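You operate a simulated robot arm through the tools that you are given. There is no shell and no other tool. Be economical: measure what you need, move in short steps, check, and stop when the job is done.

You are at the controls of a simulated robot arm. One attempt, no reset.

JOB
Stack both fingers on the jig's pin and set its knob to 60.
Fine: copper below, tinned on top, long ends toward the knob; slide the keeper fork over them before you turn the knob.
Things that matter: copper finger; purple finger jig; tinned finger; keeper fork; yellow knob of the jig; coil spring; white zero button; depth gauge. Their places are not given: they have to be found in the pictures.

Only the result counts: the job must be done as asked and must still hold three seconds after the hand-in. Knocking over, shifting, dropping, spilling or breaking anything else fails it.

ROBOT AND FRAMES
A 6-joint arm with a two-finger parallel gripper, fixed in place. Base frame: the origin is at the foot of the arm, x ahead of it, y to its left, z up; the work surface is at about z = 0. Units: mm, rad, N and s.
With the tool pointing down near the work surface it reaches from about 140 to 580 mm from the base axis. Its first joint turns from -1.152 to 1.152 rad. Payload 2.1 kg.
The TCP is the grasp point between the finger pads, 30 mm short of the fingertips. In the tool frame z runs along the fingers and y along their closing line. The gripper opens to 94 mm. The fingers are 28 mm wide and 10 mm thick; the gripper's body (50 by 96 mm) begins 55 mm behind the TCP.
Orientation is that of the tool frame in the base frame, as [roll, pitch, yaw] about the fixed x, y, z axes, in that order (R = Rz(yaw) Ry(pitch) Rx(roll)). With the fingers straight down and closing along the base's y, the tool's x points along the base's -x, its y along +y and its z along -z.

CONTROLS
- The arm moves only by the tool drive_tool. Its argument "targets" is text: rows parted by semicolons, each of 7 numbers parted by spaces: the turn, a rotation vector about the tool's x, y, z in rad, then the shift along the tool's x, y, z in mm, then the closure, from 0 (fully open) to 1 (shut). In form: ax ay az dx dy dz grip; .... A call has 1 to 20 rows; each row shifts and turns the commanded pose from where the row before left it, along the tool's axes as they then stand. Each row takes 0.2 s and may step no farther than 50 mm and 0.15 rad from the row before; otherwise, or with a gripper value out of range, the whole call is refused. A pose out of reach is approached as far as the arm can. The call stops where the force on the tool passes 70 N (or 10 N more than at its start, if that is more) or the arm is blocked; 0.2 s more then pass. Each finger travels about 72 mm/s and halts on what it meets, pressing with about 43 N; the grip force reading is that of the motor and also rises with nothing between the fingers. The clock runs only during rows and for 0.2 s after the last one: add rows that do not move to give the fingers time. It gives the time, the measured TCP pose, the force on the tool (base axes), the opening and the grip force at its end, in the units of the frame above (readings bear some noise), and new pictures: "show" is both (left out), scene, wrist or none.
- Cameras (640 x 400 px; columns grow to the right, rows downward): "scene" is fixed at [52.3, -369.6, 479.9]; the picture's right is [0.80, -0.61, 0.00], its down [-0.37, -0.48, -0.80] and it looks along [0.48, 0.63, -0.60] (base axes); focal length 244 px, centre (320, 200). "wrist" rides on the gripper at [-37, 0, -58] in the tool frame; the picture's right is [0.00, -1.00, 0.00], its down [0.97, 0.00, -0.24] and it looks along [0.24, 0.00, 0.97] (tool axes); focal length 218 px, centre (320, 200).
- pixel_to_xyz(camera, pixels): there is no depth. For up to 12 entries [column, row, z] of the newest picture of that camera ("zoom" is the newest enlarged one), the place [x, y] in the base frame at which the ray of that pixel passes the height z, good to about 3 mm. No time passes.
- inspect(camera, box): a new picture of the part [left, top, right, bottom] of that camera's present view, enlarged. No time passes.
- hand_in(): hands the job in; it is judged then, once.

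Go step by step. Measure first, check grasps and placings, and put right what went wrong. The budget is 80 turns and 150 pictures, counting those below and the enlarged ones. Unless the task says otherwise, let go and move clear before handing in, and close with one line.

The tools are called after "Request:" as name(argument=value, ...) on one line, values as JSON. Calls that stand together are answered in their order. drive_tool: Moves the arm, as the interface text tells. Its arguments: {"type":"object","properties":{"targets":{"type":"string"},"show":{"type":"string","enum":["both","scene","wrist","none"]}},"required":["targets"]} The other tools are called the same way: pixel_to_xyz (camera, pixels) gives the place at which the rays of pixels pass given heights; inspect (camera, box) takes an enlarged picture of a part of a camera's view; hand_in () hands the job in.

At the start:

```text
time: 0.0
ee_pos: [306.2, -91.9, 326.4]
tcp_rot: [-3.141, 0.001, 3.141]
ft_force: [0.2, 0.4, -0.4]
finger_gap: 94.3
finger_force: 0.1
```

scene: 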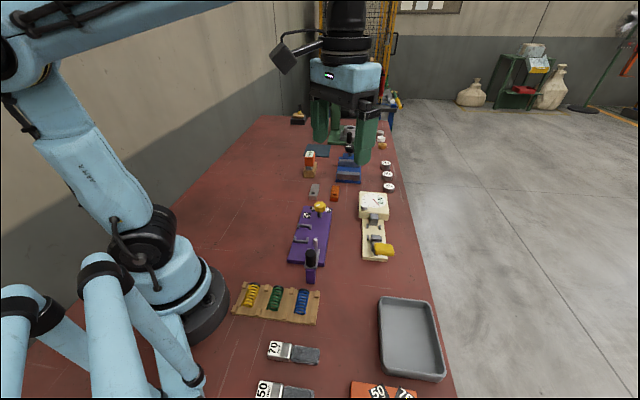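
wrist: 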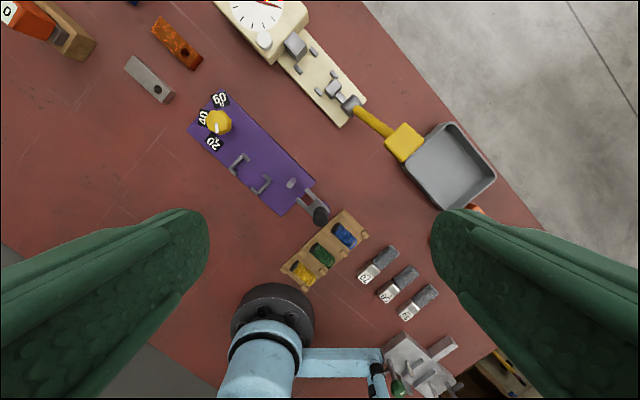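

The wrist view shows the purple jig (about 250,160), the two fingers (150,80 grey and 177,43 copper) and a fork on the jig near (310,200). I'll enlarge these.

Request:
inspect(camera="wrist", box=[110, 0, 350, 150])

Request:
inspect(camera="wrist", box=[180, 80, 340, 230])

Request:
inspect(camera="scene", box=[270, 130, 430, 290])

```text
2.67 times, centred on (230, 75) of wrist
```

zoom: 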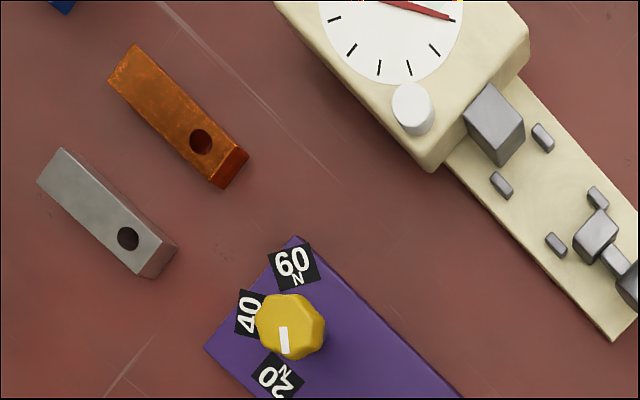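

```text
2.67 times, centred on (260, 155) of wrist
```

zoom: 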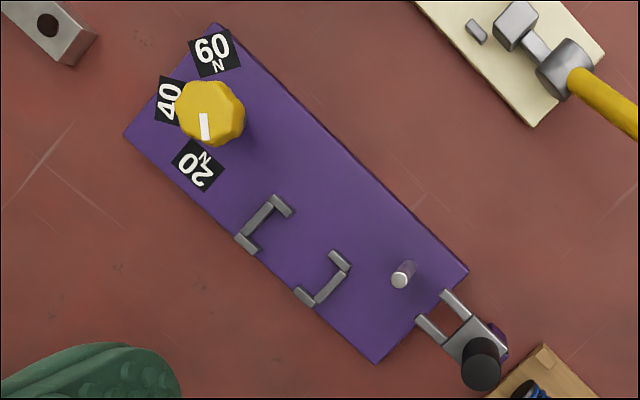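

```text
2.50 times, centred on (350, 210) of scene
```

zoom: 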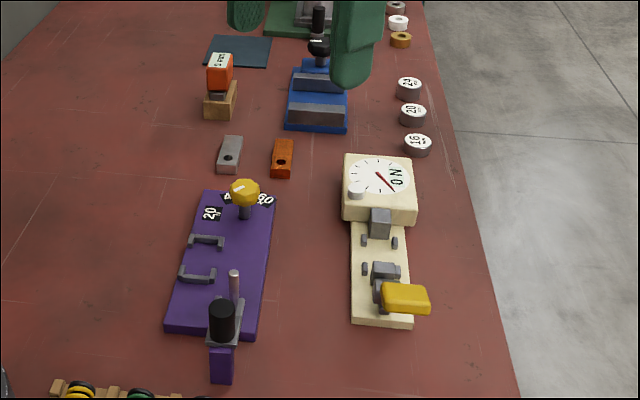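

I'll take coarse positions of the fingers and jig from the wrist picture.

Request:
pixel_to_xyz(camera="wrist", pixels=[[158, 89, 15], [128.7, 61.8, 15], [168.8, 96.7, 15], [185.3, 52.8, 15], [155.7, 23.2, 15], [195.5, 63.7, 15], [293.6, 179.4, 15], [289.9, 185.2, 40], [219, 122, 50], [220, 88.6, 15], [315, 181, 15], [280.6, 216, 15]])

Request:
pixel_to_xyz(camera="wrist", pixels=[[187, 129.5, 15], [320, 216, 60], [320, 216, 40], [310, 200, 30], [219, 122, 30], [213, 135, 15], [204, 118, 15], [220, 100, 15]])

```text
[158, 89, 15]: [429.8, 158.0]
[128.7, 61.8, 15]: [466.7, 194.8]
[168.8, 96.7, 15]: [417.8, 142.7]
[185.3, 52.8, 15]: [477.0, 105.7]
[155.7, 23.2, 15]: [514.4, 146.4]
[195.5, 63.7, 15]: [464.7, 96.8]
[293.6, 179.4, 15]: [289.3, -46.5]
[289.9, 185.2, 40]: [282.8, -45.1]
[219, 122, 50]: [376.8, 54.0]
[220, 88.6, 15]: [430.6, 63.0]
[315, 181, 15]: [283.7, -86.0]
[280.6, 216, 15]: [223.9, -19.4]
```

```text
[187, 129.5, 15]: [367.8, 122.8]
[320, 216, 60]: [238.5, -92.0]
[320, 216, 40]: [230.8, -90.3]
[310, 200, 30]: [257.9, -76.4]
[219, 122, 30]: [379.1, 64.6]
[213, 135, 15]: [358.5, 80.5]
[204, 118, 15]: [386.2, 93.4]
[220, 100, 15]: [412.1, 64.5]
```

Everything lies along a roughly 45° axis, and the fingers already point the right way. I'll turn the tool by 45° and look at the jig closer up.

Request:
drive_tool(targets="0 0 -0.1309 0 0 0 0;0 0 -0.1309 0 0 0 0;0 0 -0.1309 0 0 0 0;0 0 -0.1309 0 0 0 0;0 0 -0.1309 0 0 0 0;0 0 -0.1309 0 0 0 0;0 0 0 -28.5 14.7 26.5 0;0 0 0 -28.5 14.7 26.5 0;0 0 0 -28.5 14.7 26.5 0;0 0 0 -28.5 14.7 26.5 0;0 0 0 0 0 0 0")

```text
time: 2.4
ee_pos: [343.6, 32.7, 220.7]
tcp_rot: [3.141, 0.002, -2.356]
ft_force: [0.3, 0.8, -0.2]
finger_gap: 94.0
finger_force: 0.0
```

scene: 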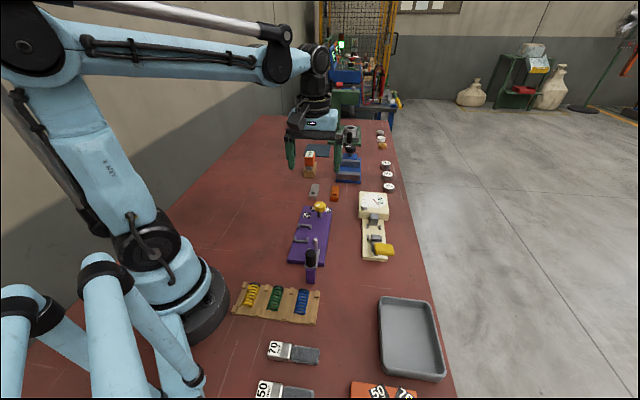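
wrist: 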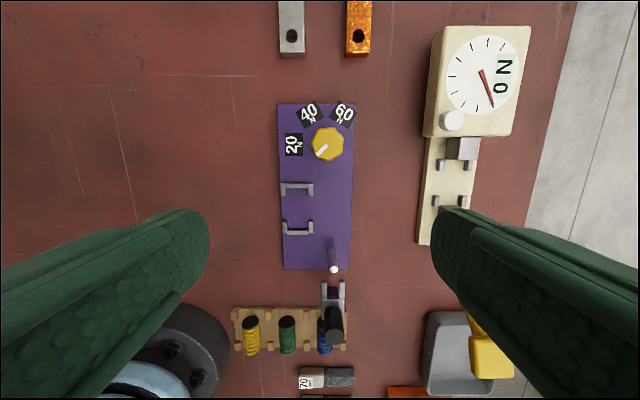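

Request:
inspect(camera="wrist", box=[260, 95, 370, 175])

Request:
inspect(camera="wrist", box=[260, 0, 400, 70])

Request:
inspect(camera="wrist", box=[260, 220, 400, 350])

Request:
inspect(camera="scene", box=[270, 190, 350, 290])

```text
5.00 times, centred on (315, 135) of wrist
```

zoom: 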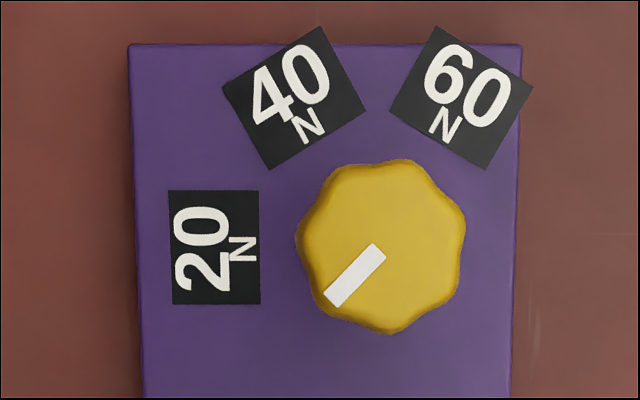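

```text
4.57 times, centred on (330, 35) of wrist
```

zoom: 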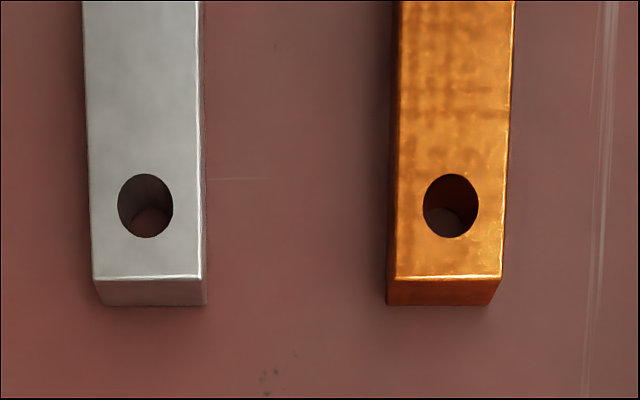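

```text
3.08 times, centred on (330, 285) of wrist
```

zoom: 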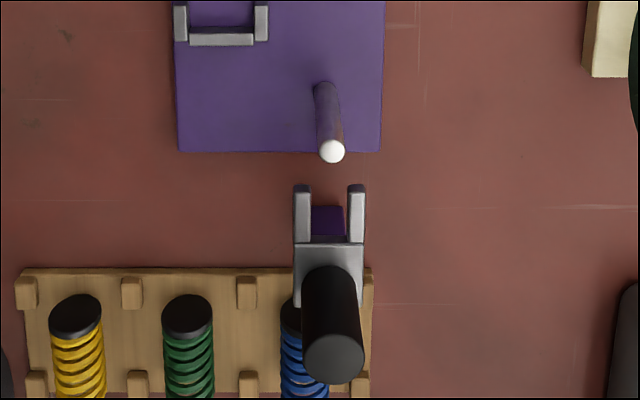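

```text
4.00 times, centred on (310, 240) of scene
```

zoom: 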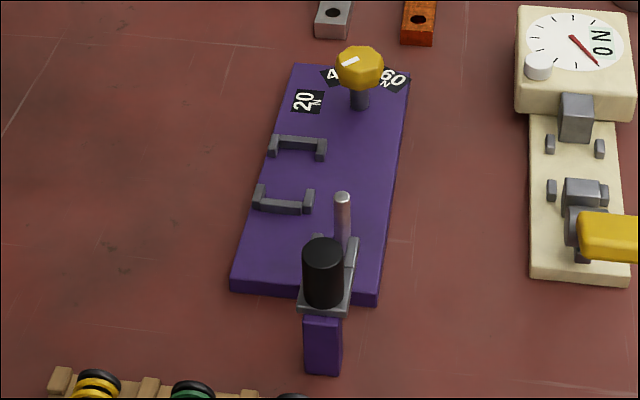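

Request:
pixel_to_xyz(camera="wrist", pixels=[[333.9, 268.8, 40], [333.9, 268.8, 60], [331.6, 248.6, 15], [327.4, 144.4, 30], [327.4, 144.4, 50], [334.5, 337, 60], [334.5, 337, 90], [291.9, 36.3, 10], [291.9, 36.3, 20], [358.7, 36.3, 10], [358.7, 36.3, 20]])

Request:
pixel_to_xyz(camera="scene", pixels=[[315.5, 239, 40], [315.5, 239, 60], [320.5, 206, 30], [320.5, 206, 50], [310.5, 252, 60], [310.5, 252, 90], [313.5, 193.5, 10], [313.5, 193.5, 20], [334.25, 195, 10], [334.25, 195, 20]])

```text
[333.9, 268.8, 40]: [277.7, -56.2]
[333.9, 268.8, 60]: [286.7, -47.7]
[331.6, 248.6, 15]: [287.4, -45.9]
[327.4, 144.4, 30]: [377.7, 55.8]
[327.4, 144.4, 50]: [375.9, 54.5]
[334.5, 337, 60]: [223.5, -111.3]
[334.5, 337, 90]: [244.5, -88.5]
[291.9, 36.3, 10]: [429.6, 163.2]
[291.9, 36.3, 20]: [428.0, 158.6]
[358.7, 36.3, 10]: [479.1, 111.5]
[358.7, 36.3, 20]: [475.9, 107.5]
```

```text
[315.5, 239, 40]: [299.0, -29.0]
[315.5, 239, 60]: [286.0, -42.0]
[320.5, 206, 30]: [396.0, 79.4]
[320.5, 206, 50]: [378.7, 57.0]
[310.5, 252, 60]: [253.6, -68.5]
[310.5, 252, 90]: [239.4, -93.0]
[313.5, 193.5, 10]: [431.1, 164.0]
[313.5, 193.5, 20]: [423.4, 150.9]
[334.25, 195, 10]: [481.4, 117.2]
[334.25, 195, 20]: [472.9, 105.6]
```

The copper hole is at about (477,110), the tinned hole at (429,160), the pin at (287,-46) with its tip near z 61, and the knob at (377,55). I'll hover over the copper finger's long part with the gripper partly closed.

Request:
drive_tool(targets="0 0 0 -34.3 -7.9 24 0.4;0 0 0 -34.3 -7.9 24 0.4;0 0 0 -34.3 -7.9 24 0.4;0 0 0 -34.3 -7.9 24 0.4;0 0 0 -34.3 -7.9 24 0.4;0 0 0 0 0 0 0.4")

```text
time: 3.8
ee_pos: [496.2, 122.7, 101.3]
tcp_rot: [3.14, 0.002, -2.358]
ft_force: [0.3, 0.5, -0.5]
finger_gap: 56.4
finger_force: 0.0
```

scene: 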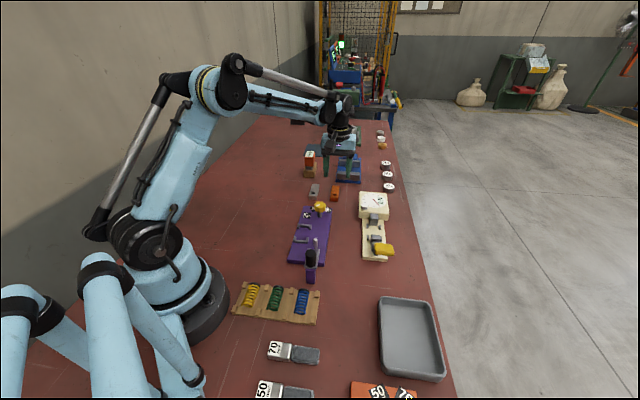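
wrist: 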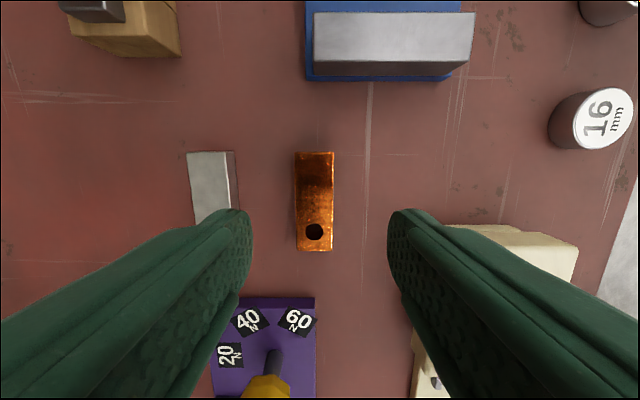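

The copper bar sits 4 mm left of centre (col 314) and spans tool x from -33 to 36, with its hole at +22. I'll shift 4 mm, lower so the tips are at about z 4, and close.

Request:
drive_tool(targets="0 0 0 0 3.8 20 0.4;0 0 0 0 0 20 0.4;0 0 0 0 0 17 0.4;0 0 0 0 0 10 0.4;0 0 0 0 0 0 0.4;0 0 0 0 0 0 1;0 0 0 0 0 0 1;0 0 0 0 0 0 1")

```text
time: 5.6
ee_pos: [492.6, 126.9, 33.7]
tcp_rot: [-3.141, 0.003, -2.356]
ft_force: [-0.7, 0.7, 0.3]
finger_gap: 25.2
finger_force: 42.9
```

scene: 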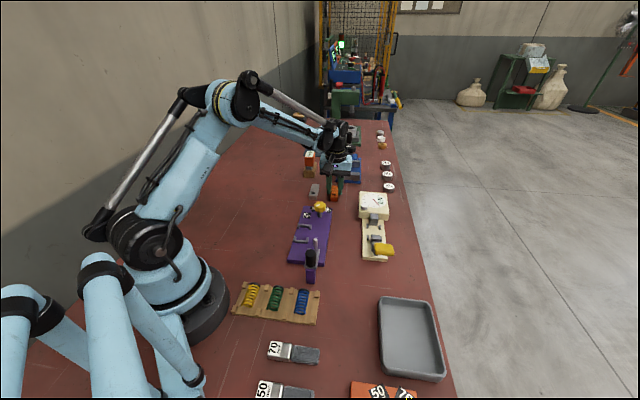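
wrist: 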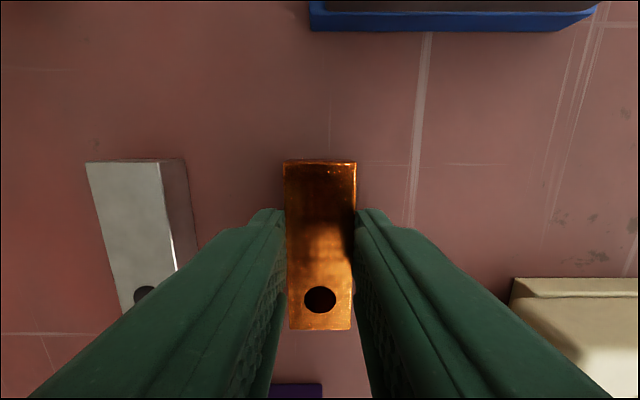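

Copper is held (gap 25.2) with the hole centred at (320,299). I'll lift and carry it, stopping 35 mm short of the pin to measure.

Request:
drive_tool(targets="0 0 0 0 0 -40 1;0 0 0 0 0 -40 1;0 0 0 35 3.85 0 1;0 0 0 35 3.85 0 1;0 0 0 35 3.85 0 1;0 0 0 35 3.85 0 1;0 0 0 35 3.85 0 1;0 0 0 35 3.85 0 1;0 0 0 0 0 0 1")

Request:
inspect(camera="wrist", box=[260, 240, 380, 360])

```text
time: 7.6
ee_pos: [323.3, -5.0, 112.9]
tcp_rot: [-3.141, 0.003, -2.357]
ft_force: [-1.2, 0.7, 0.9]
finger_gap: 0.4
finger_force: 32.9
```

scene: 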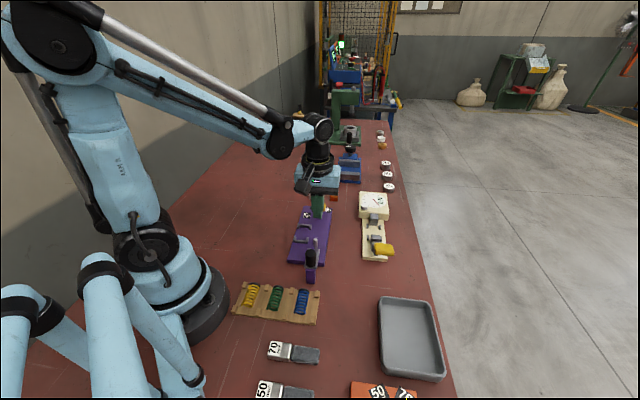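
wrist: 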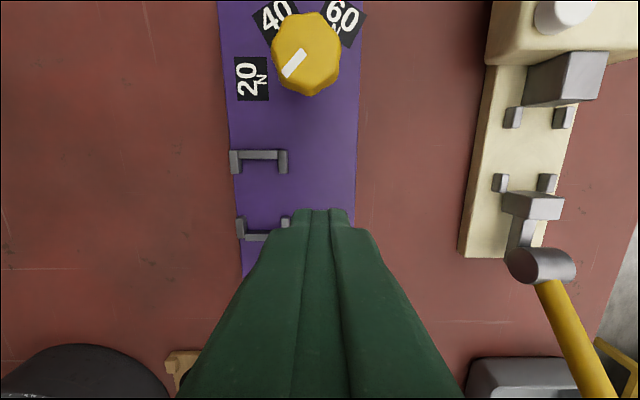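

```text
3.33 times, centred on (320, 300) of wrist
```

zoom: 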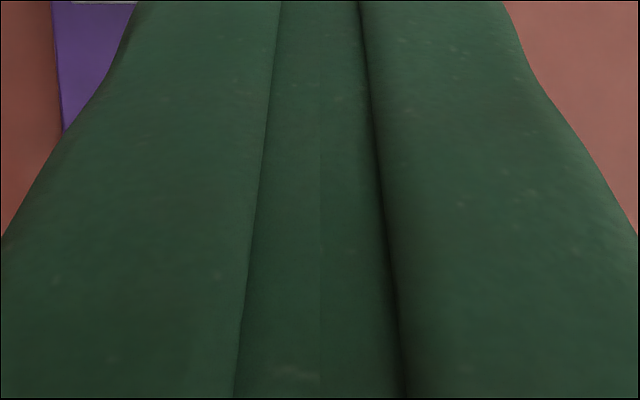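

The gap reads 0.4, so the copper bar was lost. I'll look for it in the scene view.

Request:
inspect(camera="scene", box=[280, 150, 380, 230])

```text
5.00 times, centred on (330, 190) of scene
```

zoom: 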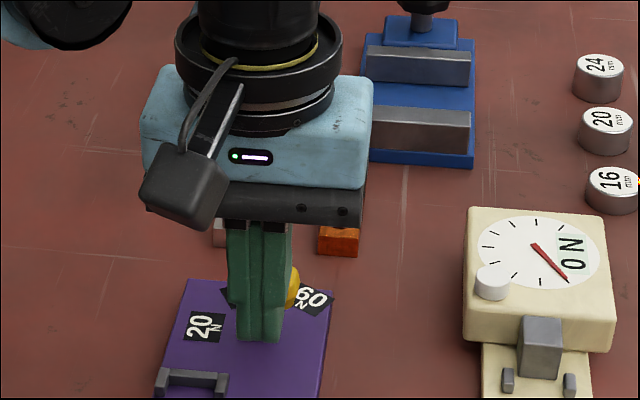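

Copper still lies about where it was, so it slipped as the lift began. I'll go back above it and measure again.

Request:
drive_tool(targets="0 0 0 -35.2 -4 0 0.4;0 0 0 -35.2 -4 0 0.4;0 0 0 -35.2 -4 0 0.4;0 0 0 -35.2 -4 0 0.4;0 0 0 -35.2 -4 0 0.4;0 0 0 -35.2 -4 0 0.4;0 0 0 0 0 0 0.4", show="wrist")

Request:
inspect(camera="wrist", box=[240, 130, 400, 260])

Request:
inspect(camera="scene", box=[290, 150, 370, 210])

```text
time: 9.2
ee_pos: [494.1, 128.8, 113.6]
tcp_rot: [-3.141, 0.0, -2.357]
ft_force: [0.4, 0.3, -0.6]
finger_gap: 56.4
finger_force: 0.1
```

wrist: 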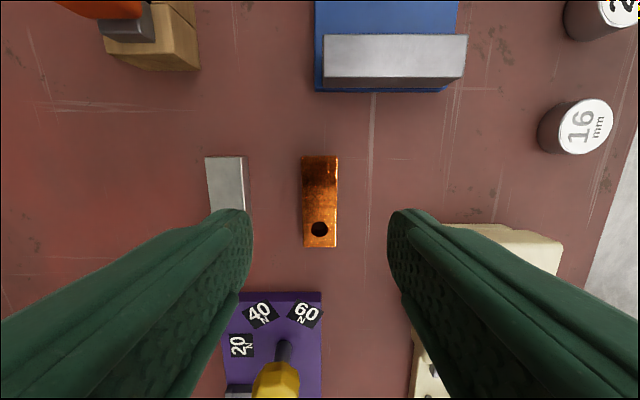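

```text
3.08 times, centred on (320, 195) of wrist
```

zoom: 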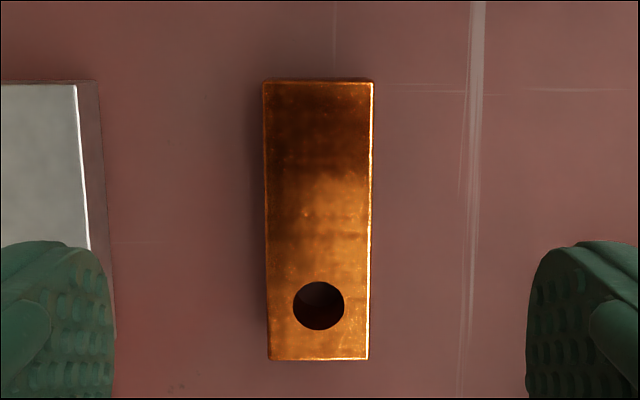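

```text
6.67 times, centred on (330, 180) of scene
```

zoom: 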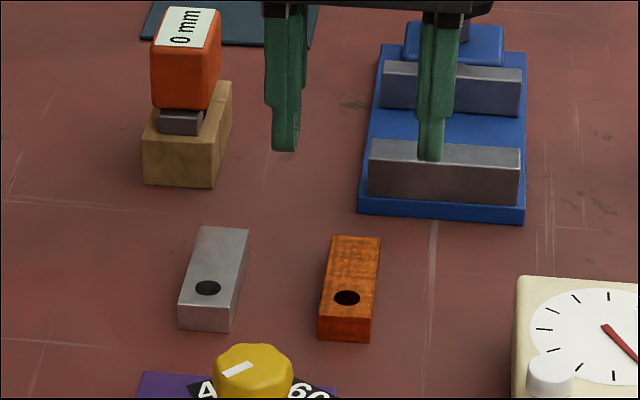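

Copper is centred in the zoomed view and not tilted. I'll go lower this time, grip longer, and lift slowly.

Request:
drive_tool(targets="0 0 0 0 0 30 0.4;0 0 0 0 0 30 0.4;0 0 0 0 0 17 0.4;0 0 0 0 0 5 0.4;0 0 0 0 0 0 0.4;0 0 0 0 0 0 1;0 0 0 0 0 0 1;0 0 0 0 0 0 1;0 0 0 0 0 0 1;0 0 0 0 0 0 1;0 0 0 0 0 -2 1;0 0 0 0 0 -3 1;0 0 0 0 0 -3 1;0 0 0 0 0 -4 1", show="both")

Request:
inspect(camera="scene", box=[290, 150, 370, 210])

```text
time: 12.2
ee_pos: [493.6, 127.4, 43.9]
tcp_rot: [-3.141, 0.001, -2.357]
ft_force: [-0.5, 0.5, -2.1]
finger_gap: 25.4
finger_force: 43.1
```

scene: 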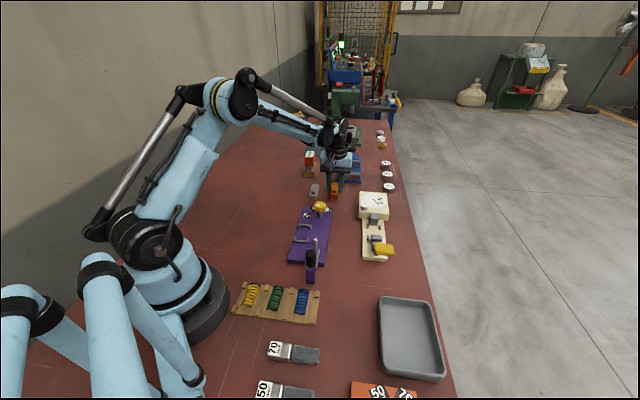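
wrist: 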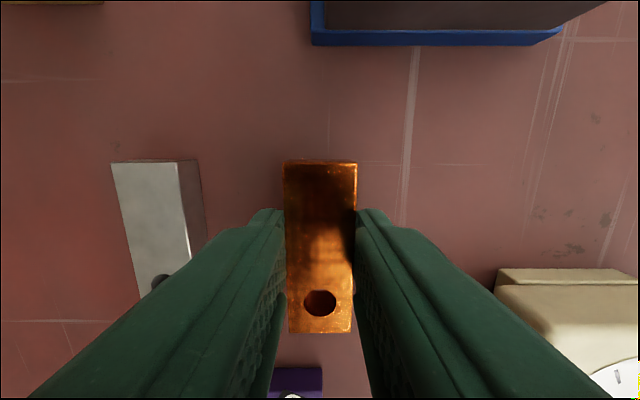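

```text
6.67 times, centred on (330, 180) of scene
```

zoom: 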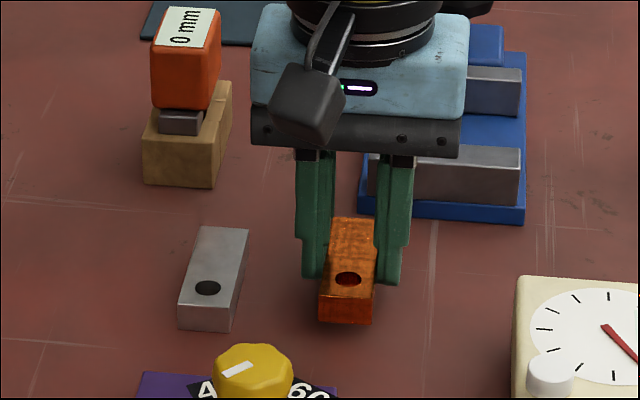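

Copper is off the table now (weight -2 N). I'll lift slowly and check again.

Request:
drive_tool(targets="0 0 0 0 0 -6 1;0 0 0 0 0 -8 1;0 0 0 0 0 -10 1;0 0 0 0 0 -10 1;0 0 0 0 0 -10 1;0 0 0 0 0 -10 1;0 0 0 0 0 -8 1;0 0 0 0 0 -5 1;0 0 0 0 0 0 1", show="wrist")

```text
time: 14.2
ee_pos: [493.1, 127.0, 110.7]
tcp_rot: [-3.141, 0.002, -2.356]
ft_force: [-0.2, -0.3, -1.3]
finger_gap: 25.1
finger_force: 43.0
```

wrist: 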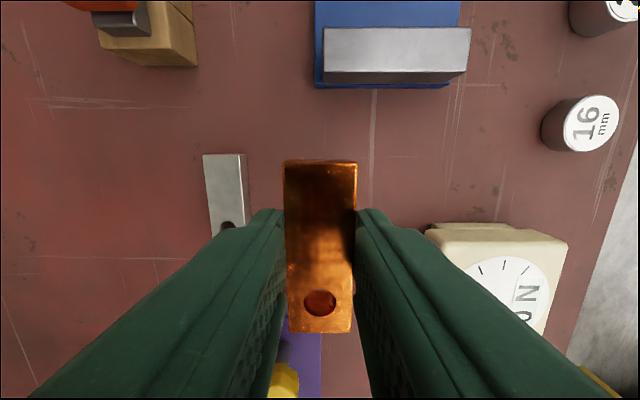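

It holds. I'll carry it with gentle acceleration to 35 mm short of the pin.

Request:
drive_tool(targets="0 0 0 8 0.9 0 1;0 0 0 16 1.8 0 1;0 0 0 22 2.4 0 1;0 0 0 26 2.9 0 1;0 0 0 26 2.9 0 1;0 0 0 26 2.9 0 1;0 0 0 26 2.9 0 1;0 0 0 24 2.6 0 1;0 0 0 18 2 0 1;0 0 0 12 1.3 0 1;0 0 0 6 0.7 0 1;0 0 0 0 0 0 1")

Request:
inspect(camera="wrist", box=[270, 270, 370, 350])

```text
time: 16.8
ee_pos: [328.5, -3.7, 111.8]
tcp_rot: [-3.141, 0.002, -2.356]
ft_force: [0.2, 0.3, -2.4]
finger_gap: 25.6
finger_force: 42.9
```

scene: 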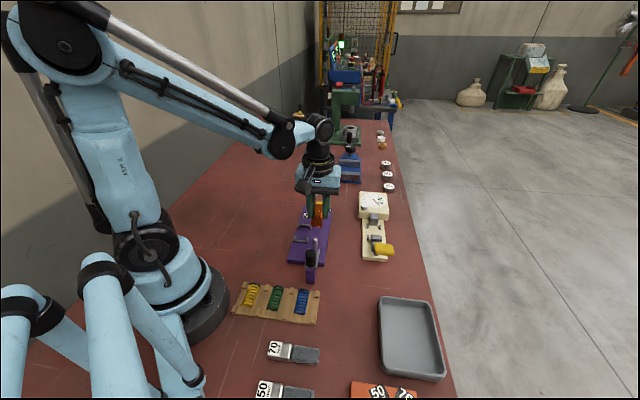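
wrist: 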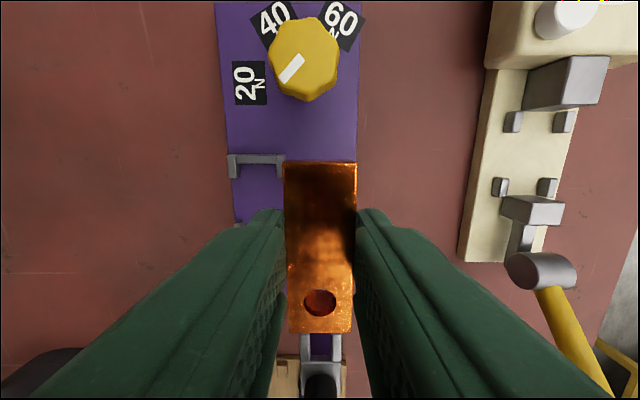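

```text
5.00 times, centred on (320, 310) of wrist
```

zoom: 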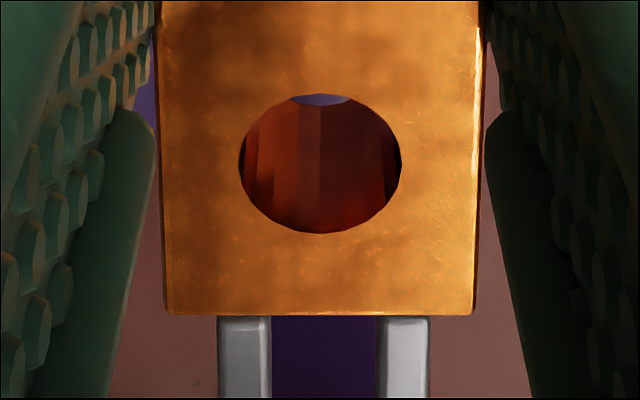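

The pin is hidden under the bar's end. I'll back off 26 mm so the tip shows past the bar.

Request:
drive_tool(targets="0 0 0 -6 0 0 1;0 0 0 -14 0 0 1;0 0 0 -6 0 0 1;0 0 0 0 0 0 1;0 0 0 0 0 0 1", show="wrist")

Request:
inspect(camera="wrist", box=[270, 280, 390, 400])

```text
time: 18.0
ee_pos: [345.5, 13.2, 111.0]
tcp_rot: [3.141, 0.0, -2.357]
ft_force: [-0.2, -1.0, -2.2]
finger_gap: 25.2
finger_force: 43.1
```

wrist: 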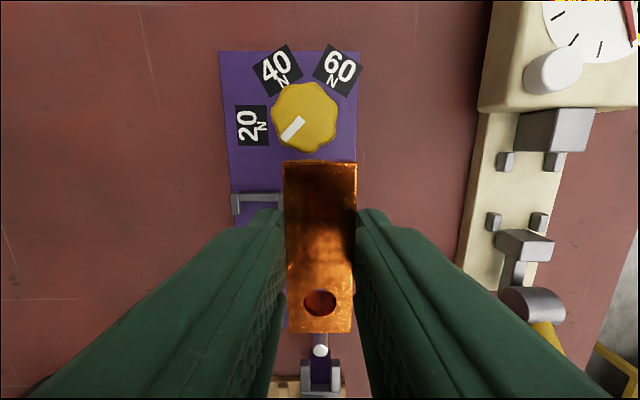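

```text
3.33 times, centred on (330, 340) of wrist
```

zoom: 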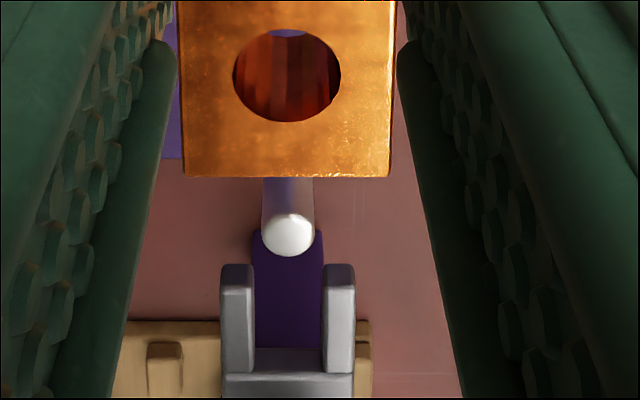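

The pin tip is at (320.4,350.5), laterally in line with the hole at (319.8,302.8). Raising straight up gives a second view for triangulating the tip.

Request:
drive_tool(targets="0 0 0 0 0 -8 1;0 0 0 0 0 -16 1;0 0 0 0 0 -16 1;0 0 0 0 0 -16 1;0 0 0 0 0 -16 1;0 0 0 0 0 -8 1;0 0 0 0 0 0 1;0 0 0 0 0 0 1", show="wrist")

Request:
inspect(camera="wrist", box=[280, 220, 360, 340])

```text
time: 19.8
ee_pos: [344.9, 13.7, 189.7]
tcp_rot: [-3.141, 0.003, -2.357]
ft_force: [-0.5, -0.1, -1.9]
finger_gap: 25.2
finger_force: 43.3
```

wrist: 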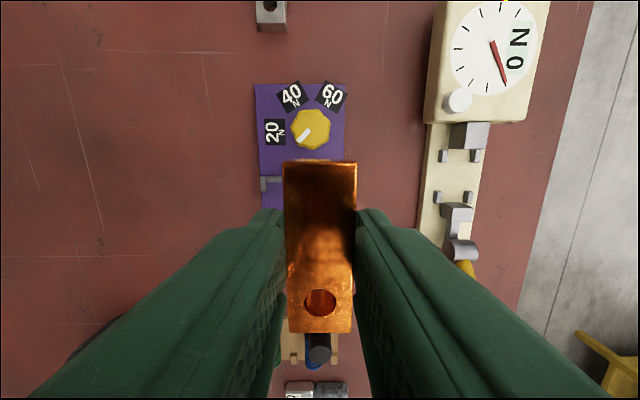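

```text
3.33 times, centred on (320, 280) of wrist
```

zoom: 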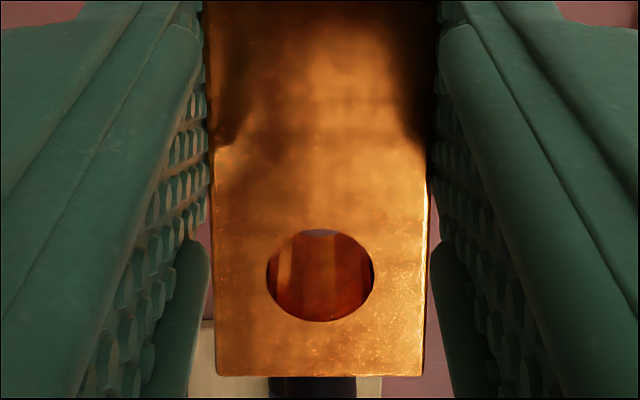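

The bar hides the pin at this height. Combining the earlier views puts the tip at z≈62, about 60.4 mm ahead of the hole. I'll advance, come down to just above the tip, and look.

Request:
drive_tool(targets="0 0 0 8 -0.3 0 1;0 0 0 16 0 0 1;0 0 0 16 0 0 1;0 0 0 13 0 0 1;0 0 0 7.4 0 8 1;0 0 0 0 0 16 1;0 0 0 0 0 18 1;0 0 0 0 0 18 1;0 0 0 0 0 16 1;0 0 0 0 0 10 1;0 0 0 0 0 5 1;0 0 0 0 0 0 1;0 0 0 0 0 0 1")

Request:
inspect(camera="wrist", box=[290, 270, 350, 340])

Request:
inspect(camera="scene", box=[280, 180, 350, 290])

```text
time: 22.6
ee_pos: [304.8, -29.4, 100.5]
tcp_rot: [-3.142, 0.001, -2.356]
ft_force: [-0.9, 0.4, -2.7]
finger_gap: 25.3
finger_force: 42.7
```

scene: 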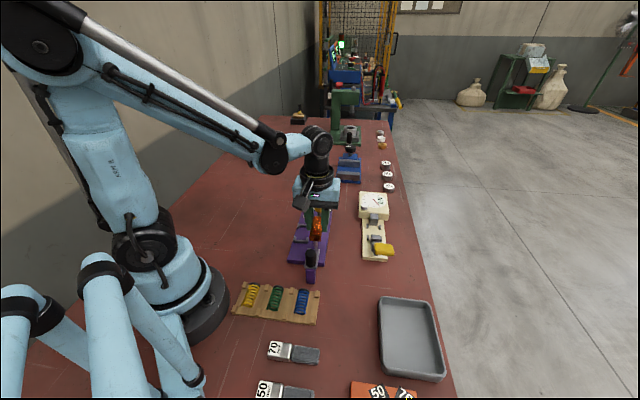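
wrist: 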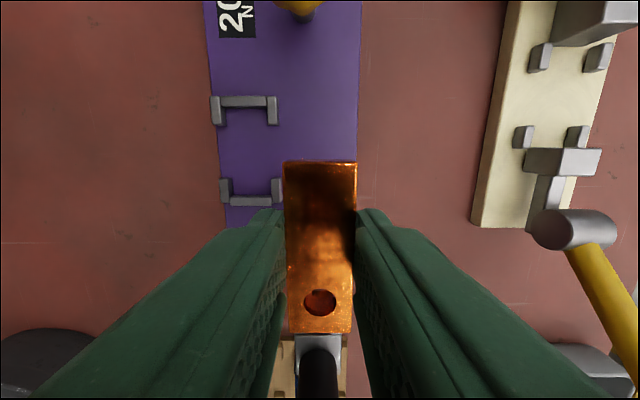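

```text
5.71 times, centred on (320, 305) of wrist
```

zoom: 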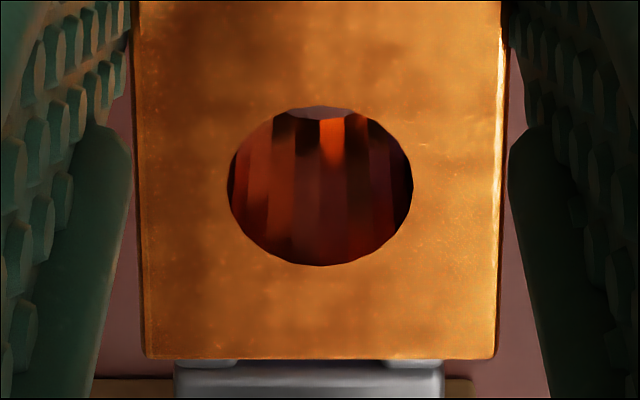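

```text
3.64 times, centred on (315, 235) of scene
```

zoom: 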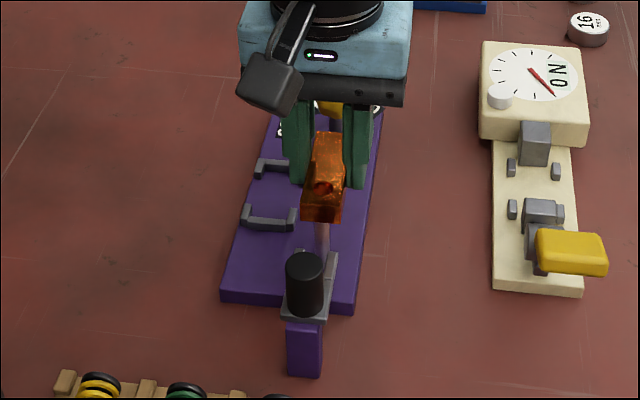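

The bar's bottom is at about z 69 and the scene view shows the pin under the hole. I'll lower in small steps and watch the force.

Request:
drive_tool(targets="0 0 0 0 0 3 1;0 0 0 0 0 3 1;0 0 0 0 0 2 1;0 0 0 0 0 2 1;0 0 0 0 0 0 1", show="wrist")

Request:
inspect(camera="wrist", box=[290, 270, 350, 340])

```text
time: 23.8
ee_pos: [304.6, -29.4, 88.6]
tcp_rot: [-3.141, 0.002, -2.355]
ft_force: [1.0, -0.2, -1.7]
finger_gap: 25.5
finger_force: 42.8
```

wrist: 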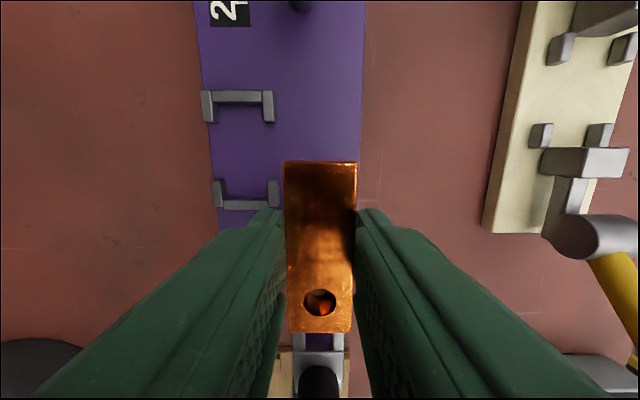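

```text
5.71 times, centred on (320, 305) of wrist
```

zoom: 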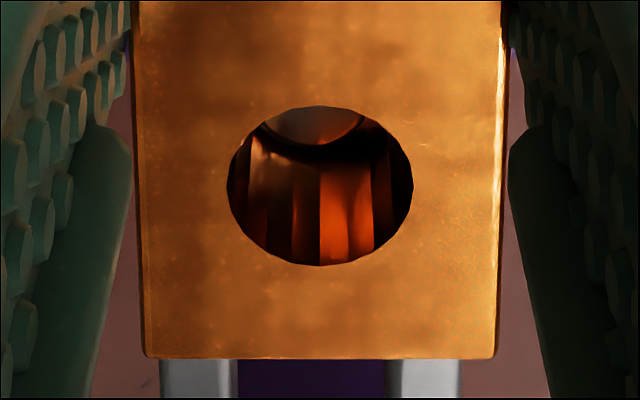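

The pin tip shows inside the hole, so it has entered. Before lowering further I need to check the bracket prong near the left finger, at about (275,190).

Request:
inspect(camera="wrist", box=[190, 150, 310, 230])

Request:
inspect(camera="scene", box=[285, 210, 345, 280])

```text
5.00 times, centred on (250, 190) of wrist
```

zoom: 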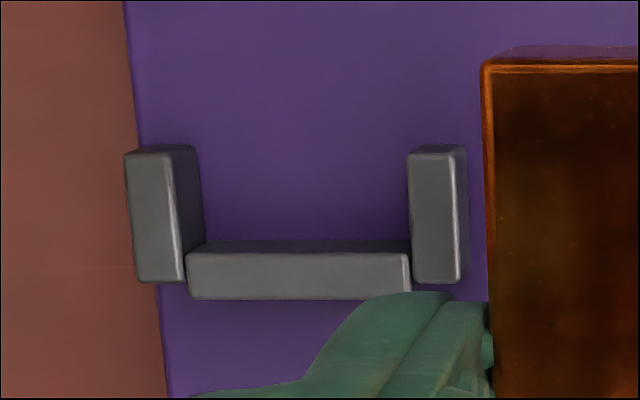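

```text
5.71 times, centred on (315, 245) of scene
```

zoom: 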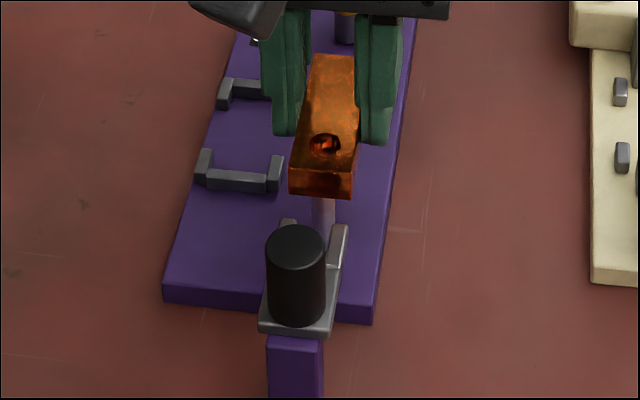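

The prong clears the left finger by only about 3 mm, so I'll lower while gripping and later open just slightly. First I'll go down most of the way.

Request:
drive_tool(targets="0 0 0 0 0 4 1;0 0 0 0 0 5 1;0 0 0 0 0 5 1;0 0 0 0 0 5 1;0 0 0 0 0 5 1;0 0 0 0 0 5 1;0 0 0 0 0 3 1;0 0 0 0 0 2 1;0 0 0 0 0 0 1")

Request:
inspect(camera="wrist", box=[190, 150, 350, 350])

Request:
inspect(camera="scene", box=[285, 210, 345, 280])

```text
time: 25.8
ee_pos: [304.1, -28.6, 55.4]
tcp_rot: [-3.141, 0.001, -2.354]
ft_force: [-2.4, -1.8, -2.0]
finger_gap: 25.1
finger_force: 43.2
```

scene: 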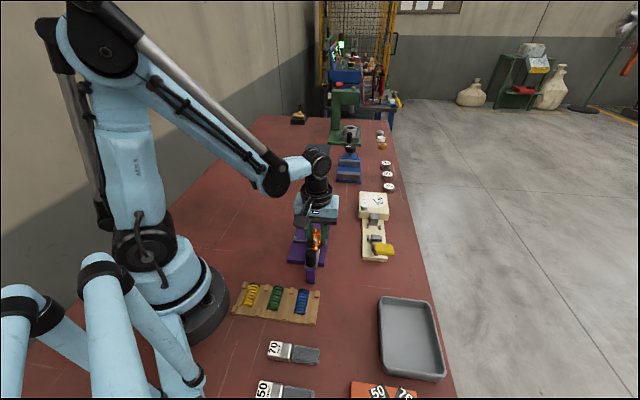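
wrist: 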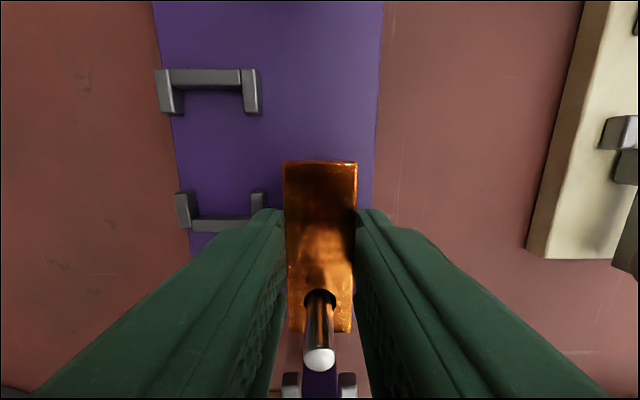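

```text
2.00 times, centred on (270, 250) of wrist
```

zoom: 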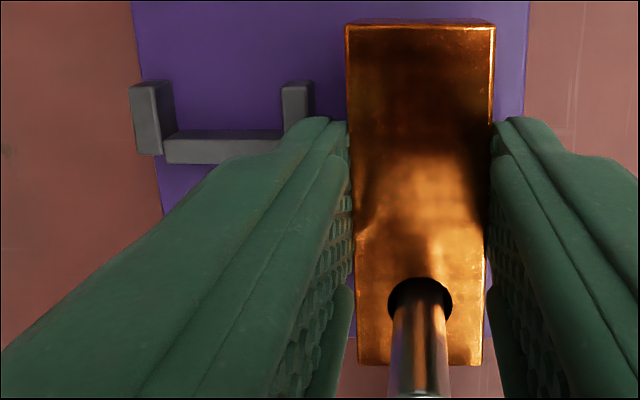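

```text
5.71 times, centred on (315, 245) of scene
```

zoom: 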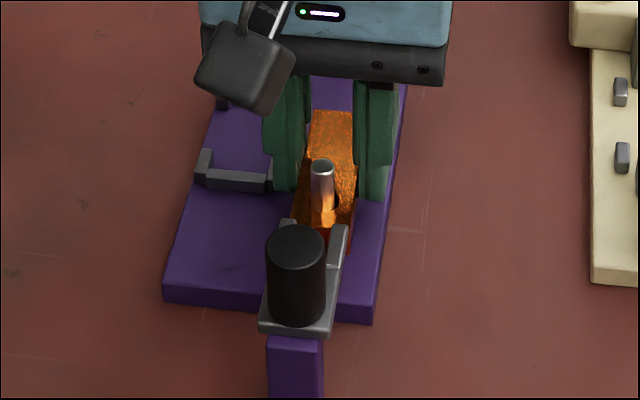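

The bar is well down the pin. I'll continue in small steps toward the plate.

Request:
drive_tool(targets="0 0 0 0 0 2 1;0 0 0 0 0 2 1;0 0 0 0 0 2 1;0 0 0 0 0 1 1;0 0 0 0 0 0 1", show="none")

```text
time: 27.0
ee_pos: [302.8, -28.5, 49.5]
tcp_rot: [-3.141, 0.001, -2.357]
ft_force: [-0.4, 0.9, -1.6]
finger_gap: 25.4
finger_force: 43.2
```

Request:
drive_tool(targets="0 0 0 0 0 1 1;0 0 0 0 0 1 1;0 0 0 0 0 1 1;0 0 0 0 0 0 1", show="wrist")

Request:
inspect(camera="wrist", box=[190, 150, 350, 250])

```text
time: 28.0
ee_pos: [304.2, -29.3, 45.9]
tcp_rot: [-3.141, 0.001, -2.354]
ft_force: [-1.8, 3.6, 34.9]
finger_gap: 25.4
finger_force: 43.2
```

wrist: 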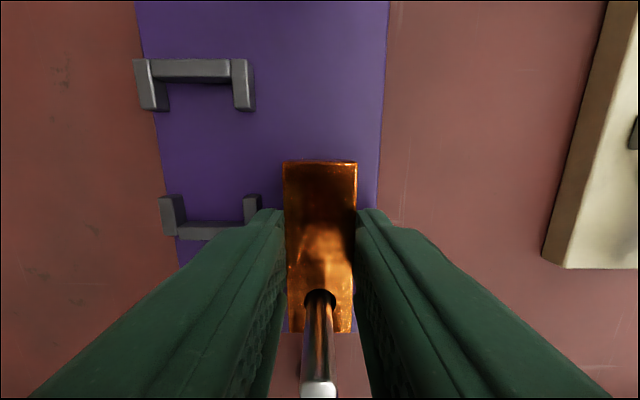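

```text
4.00 times, centred on (270, 200) of wrist
```

zoom: 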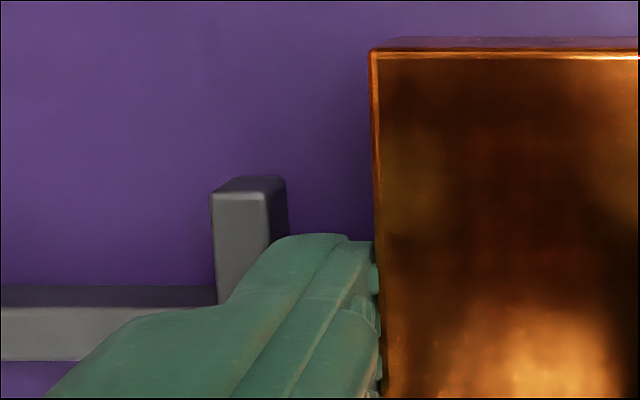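

Contact at 35 N: the bar rests on the plate (p≈14.5). I'll ease off and open only about 2 mm per side.

Request:
drive_tool(targets="0 0 0 0 0 -0.8 1;0 0 0 0 0 0 0.69;0 0 0 0 0 0 0.69;0 0 0 0 0 0 0.69", show="wrist")

```text
time: 29.0
ee_pos: [303.5, -29.7, 45.2]
tcp_rot: [3.141, 0.0, -2.357]
ft_force: [0.5, -1.8, -2.7]
finger_gap: 28.1
finger_force: 0.1
```

wrist: 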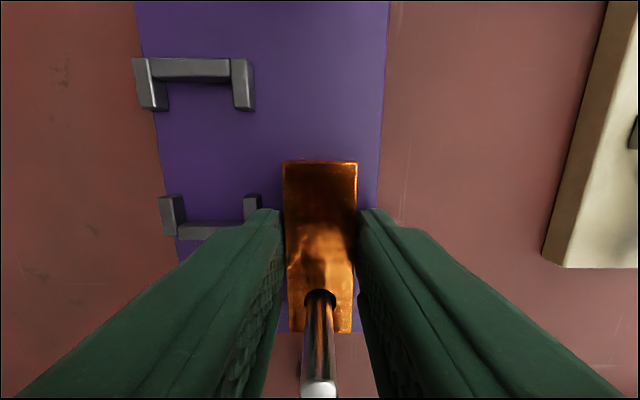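

The bar is released (gap 28, no grip force). I'll rise slowly and check that it stays.

Request:
drive_tool(targets="0 0 0 0 0 -3 0.69;0 0 0 0 0 -5 0.69;0 0 0 0 0 -8 0.69;0 0 0 0 0 -12 0.66;0 0 0 0 0 -15 0.6;0 0 0 0 0 -20 0.5;0 0 0 0 0 -20 0.4;0 0 0 0 0 0 0.4")

Request:
inspect(camera="wrist", box=[260, 180, 380, 360])

```text
time: 30.8
ee_pos: [302.3, -29.2, 128.8]
tcp_rot: [-3.14, 0.003, -2.356]
ft_force: [-0.3, -0.2, 0.6]
finger_gap: 56.3
finger_force: 0.0
```

scene: 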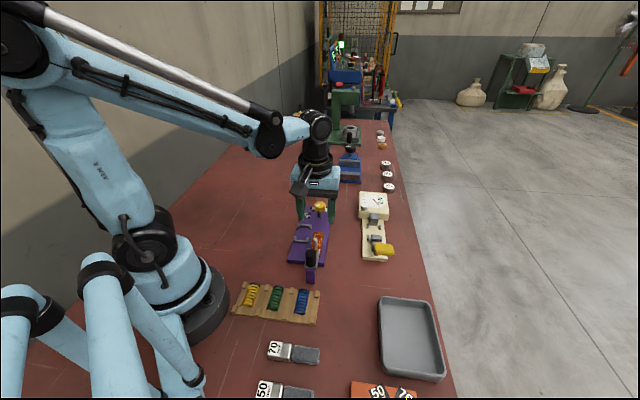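
wrist: 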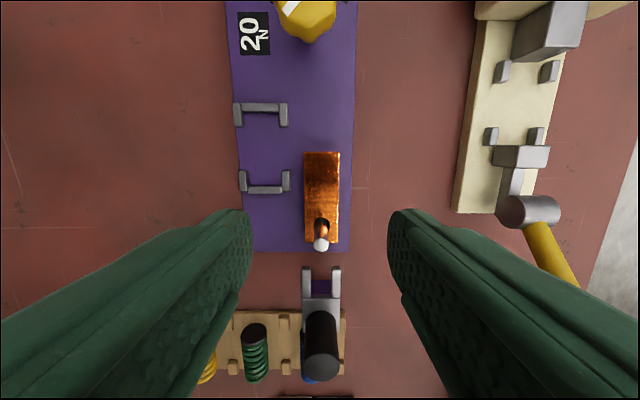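

```text
2.22 times, centred on (320, 270) of wrist
```

zoom: 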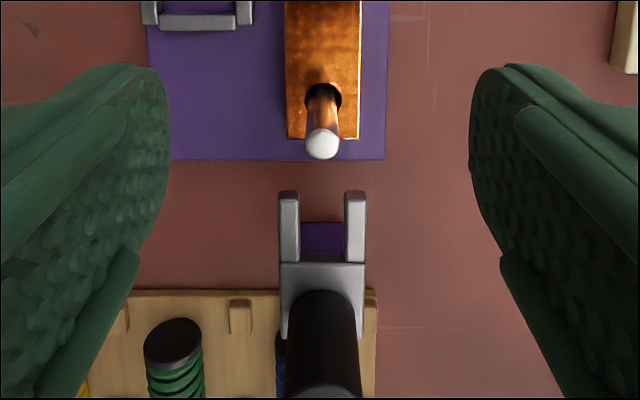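

Copper is seated and straight on the pin. Next I'll hover over the tinned finger.

Request:
drive_tool(targets="0 0 0 -30.8 5.5 2 0.4;0 0 0 -30.8 5.5 2 0.4;0 0 0 -30.8 5.5 2 0.4;0 0 0 -30.8 5.5 2 0.4;0 0 0 -30.8 5.5 2 0.4;0 0 0 -30.8 5.5 2 0.4;0 0 0 -30.8 5.5 2 0.4;0 0 0 -30.8 5.5 2 0.4;0 0 0 0 0 0 0.4;0 0 0 0 0 0 0.4", show="wrist")

Request:
inspect(camera="wrist", box=[240, 130, 400, 260])

```text
time: 33.0
ee_pos: [446.4, 177.2, 114.8]
tcp_rot: [-3.141, 0.002, -2.356]
ft_force: [0.3, -0.4, -0.2]
finger_gap: 56.4
finger_force: 0.1
```

wrist: 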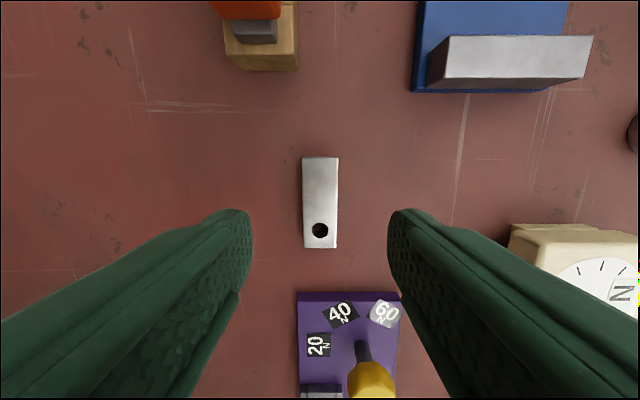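

```text
3.08 times, centred on (320, 195) of wrist
```

zoom: 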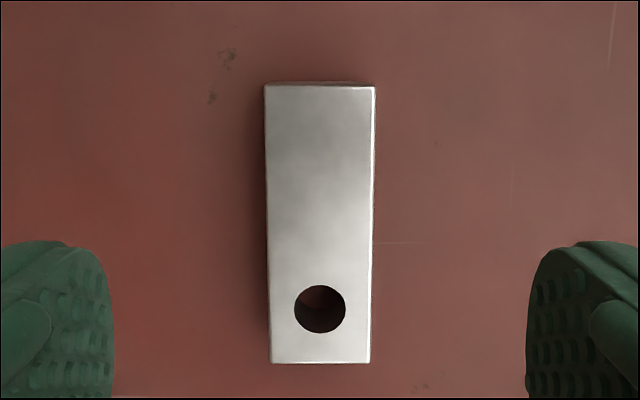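

The tinned bar sits almost exactly as the copper did before its grasp. I'll repeat the grasp 1 mm forward and lift slowly.

Request:
drive_tool(targets="0 0 0 0.9 0 30 0.4;0 0 0 0 0 30 0.4;0 0 0 0 0 17.5 0.4;0 0 0 0 0 5 0.4;0 0 0 0 0 0 0.4;0 0 0 0 0 0 1;0 0 0 0 0 0 1;0 0 0 0 0 0 1;0 0 0 0 0 0 1;0 0 0 0 0 0 1;0 0 0 0 0 -2 1;0 0 0 0 0 -3 1;0 0 0 0 0 -3 1;0 0 0 0 0 -4 1;0 0 0 0 0 -6 1;0 0 0 0 0 -8 1;0 0 0 0 0 -10 1;0 0 0 0 0 -6 1;0 0 0 0 0 -3 1;0 0 0 0 0 0 1", show="both")

Request:
inspect(camera="wrist", box=[270, 280, 390, 400])

```text
time: 37.2
ee_pos: [445.8, 175.9, 76.0]
tcp_rot: [-3.141, 0.001, -2.357]
ft_force: [0.3, 0.6, -1.9]
finger_gap: 25.1
finger_force: 42.6
```

scene: 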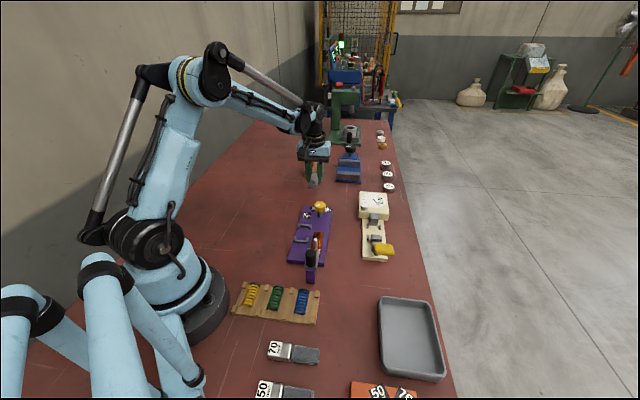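
wrist: 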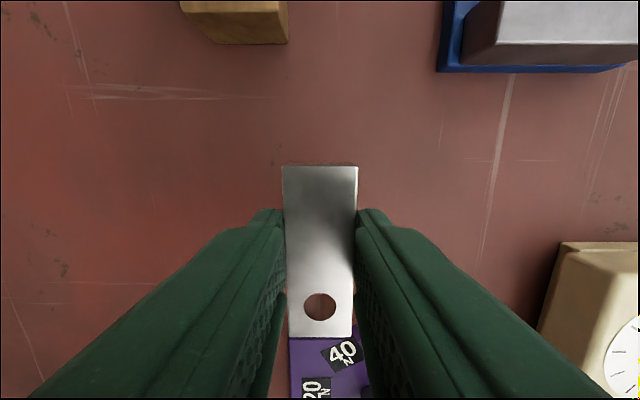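

```text
3.33 times, centred on (330, 340) of wrist
```

zoom: 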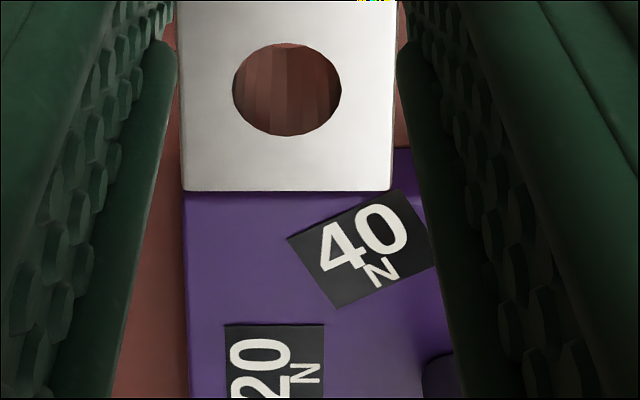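

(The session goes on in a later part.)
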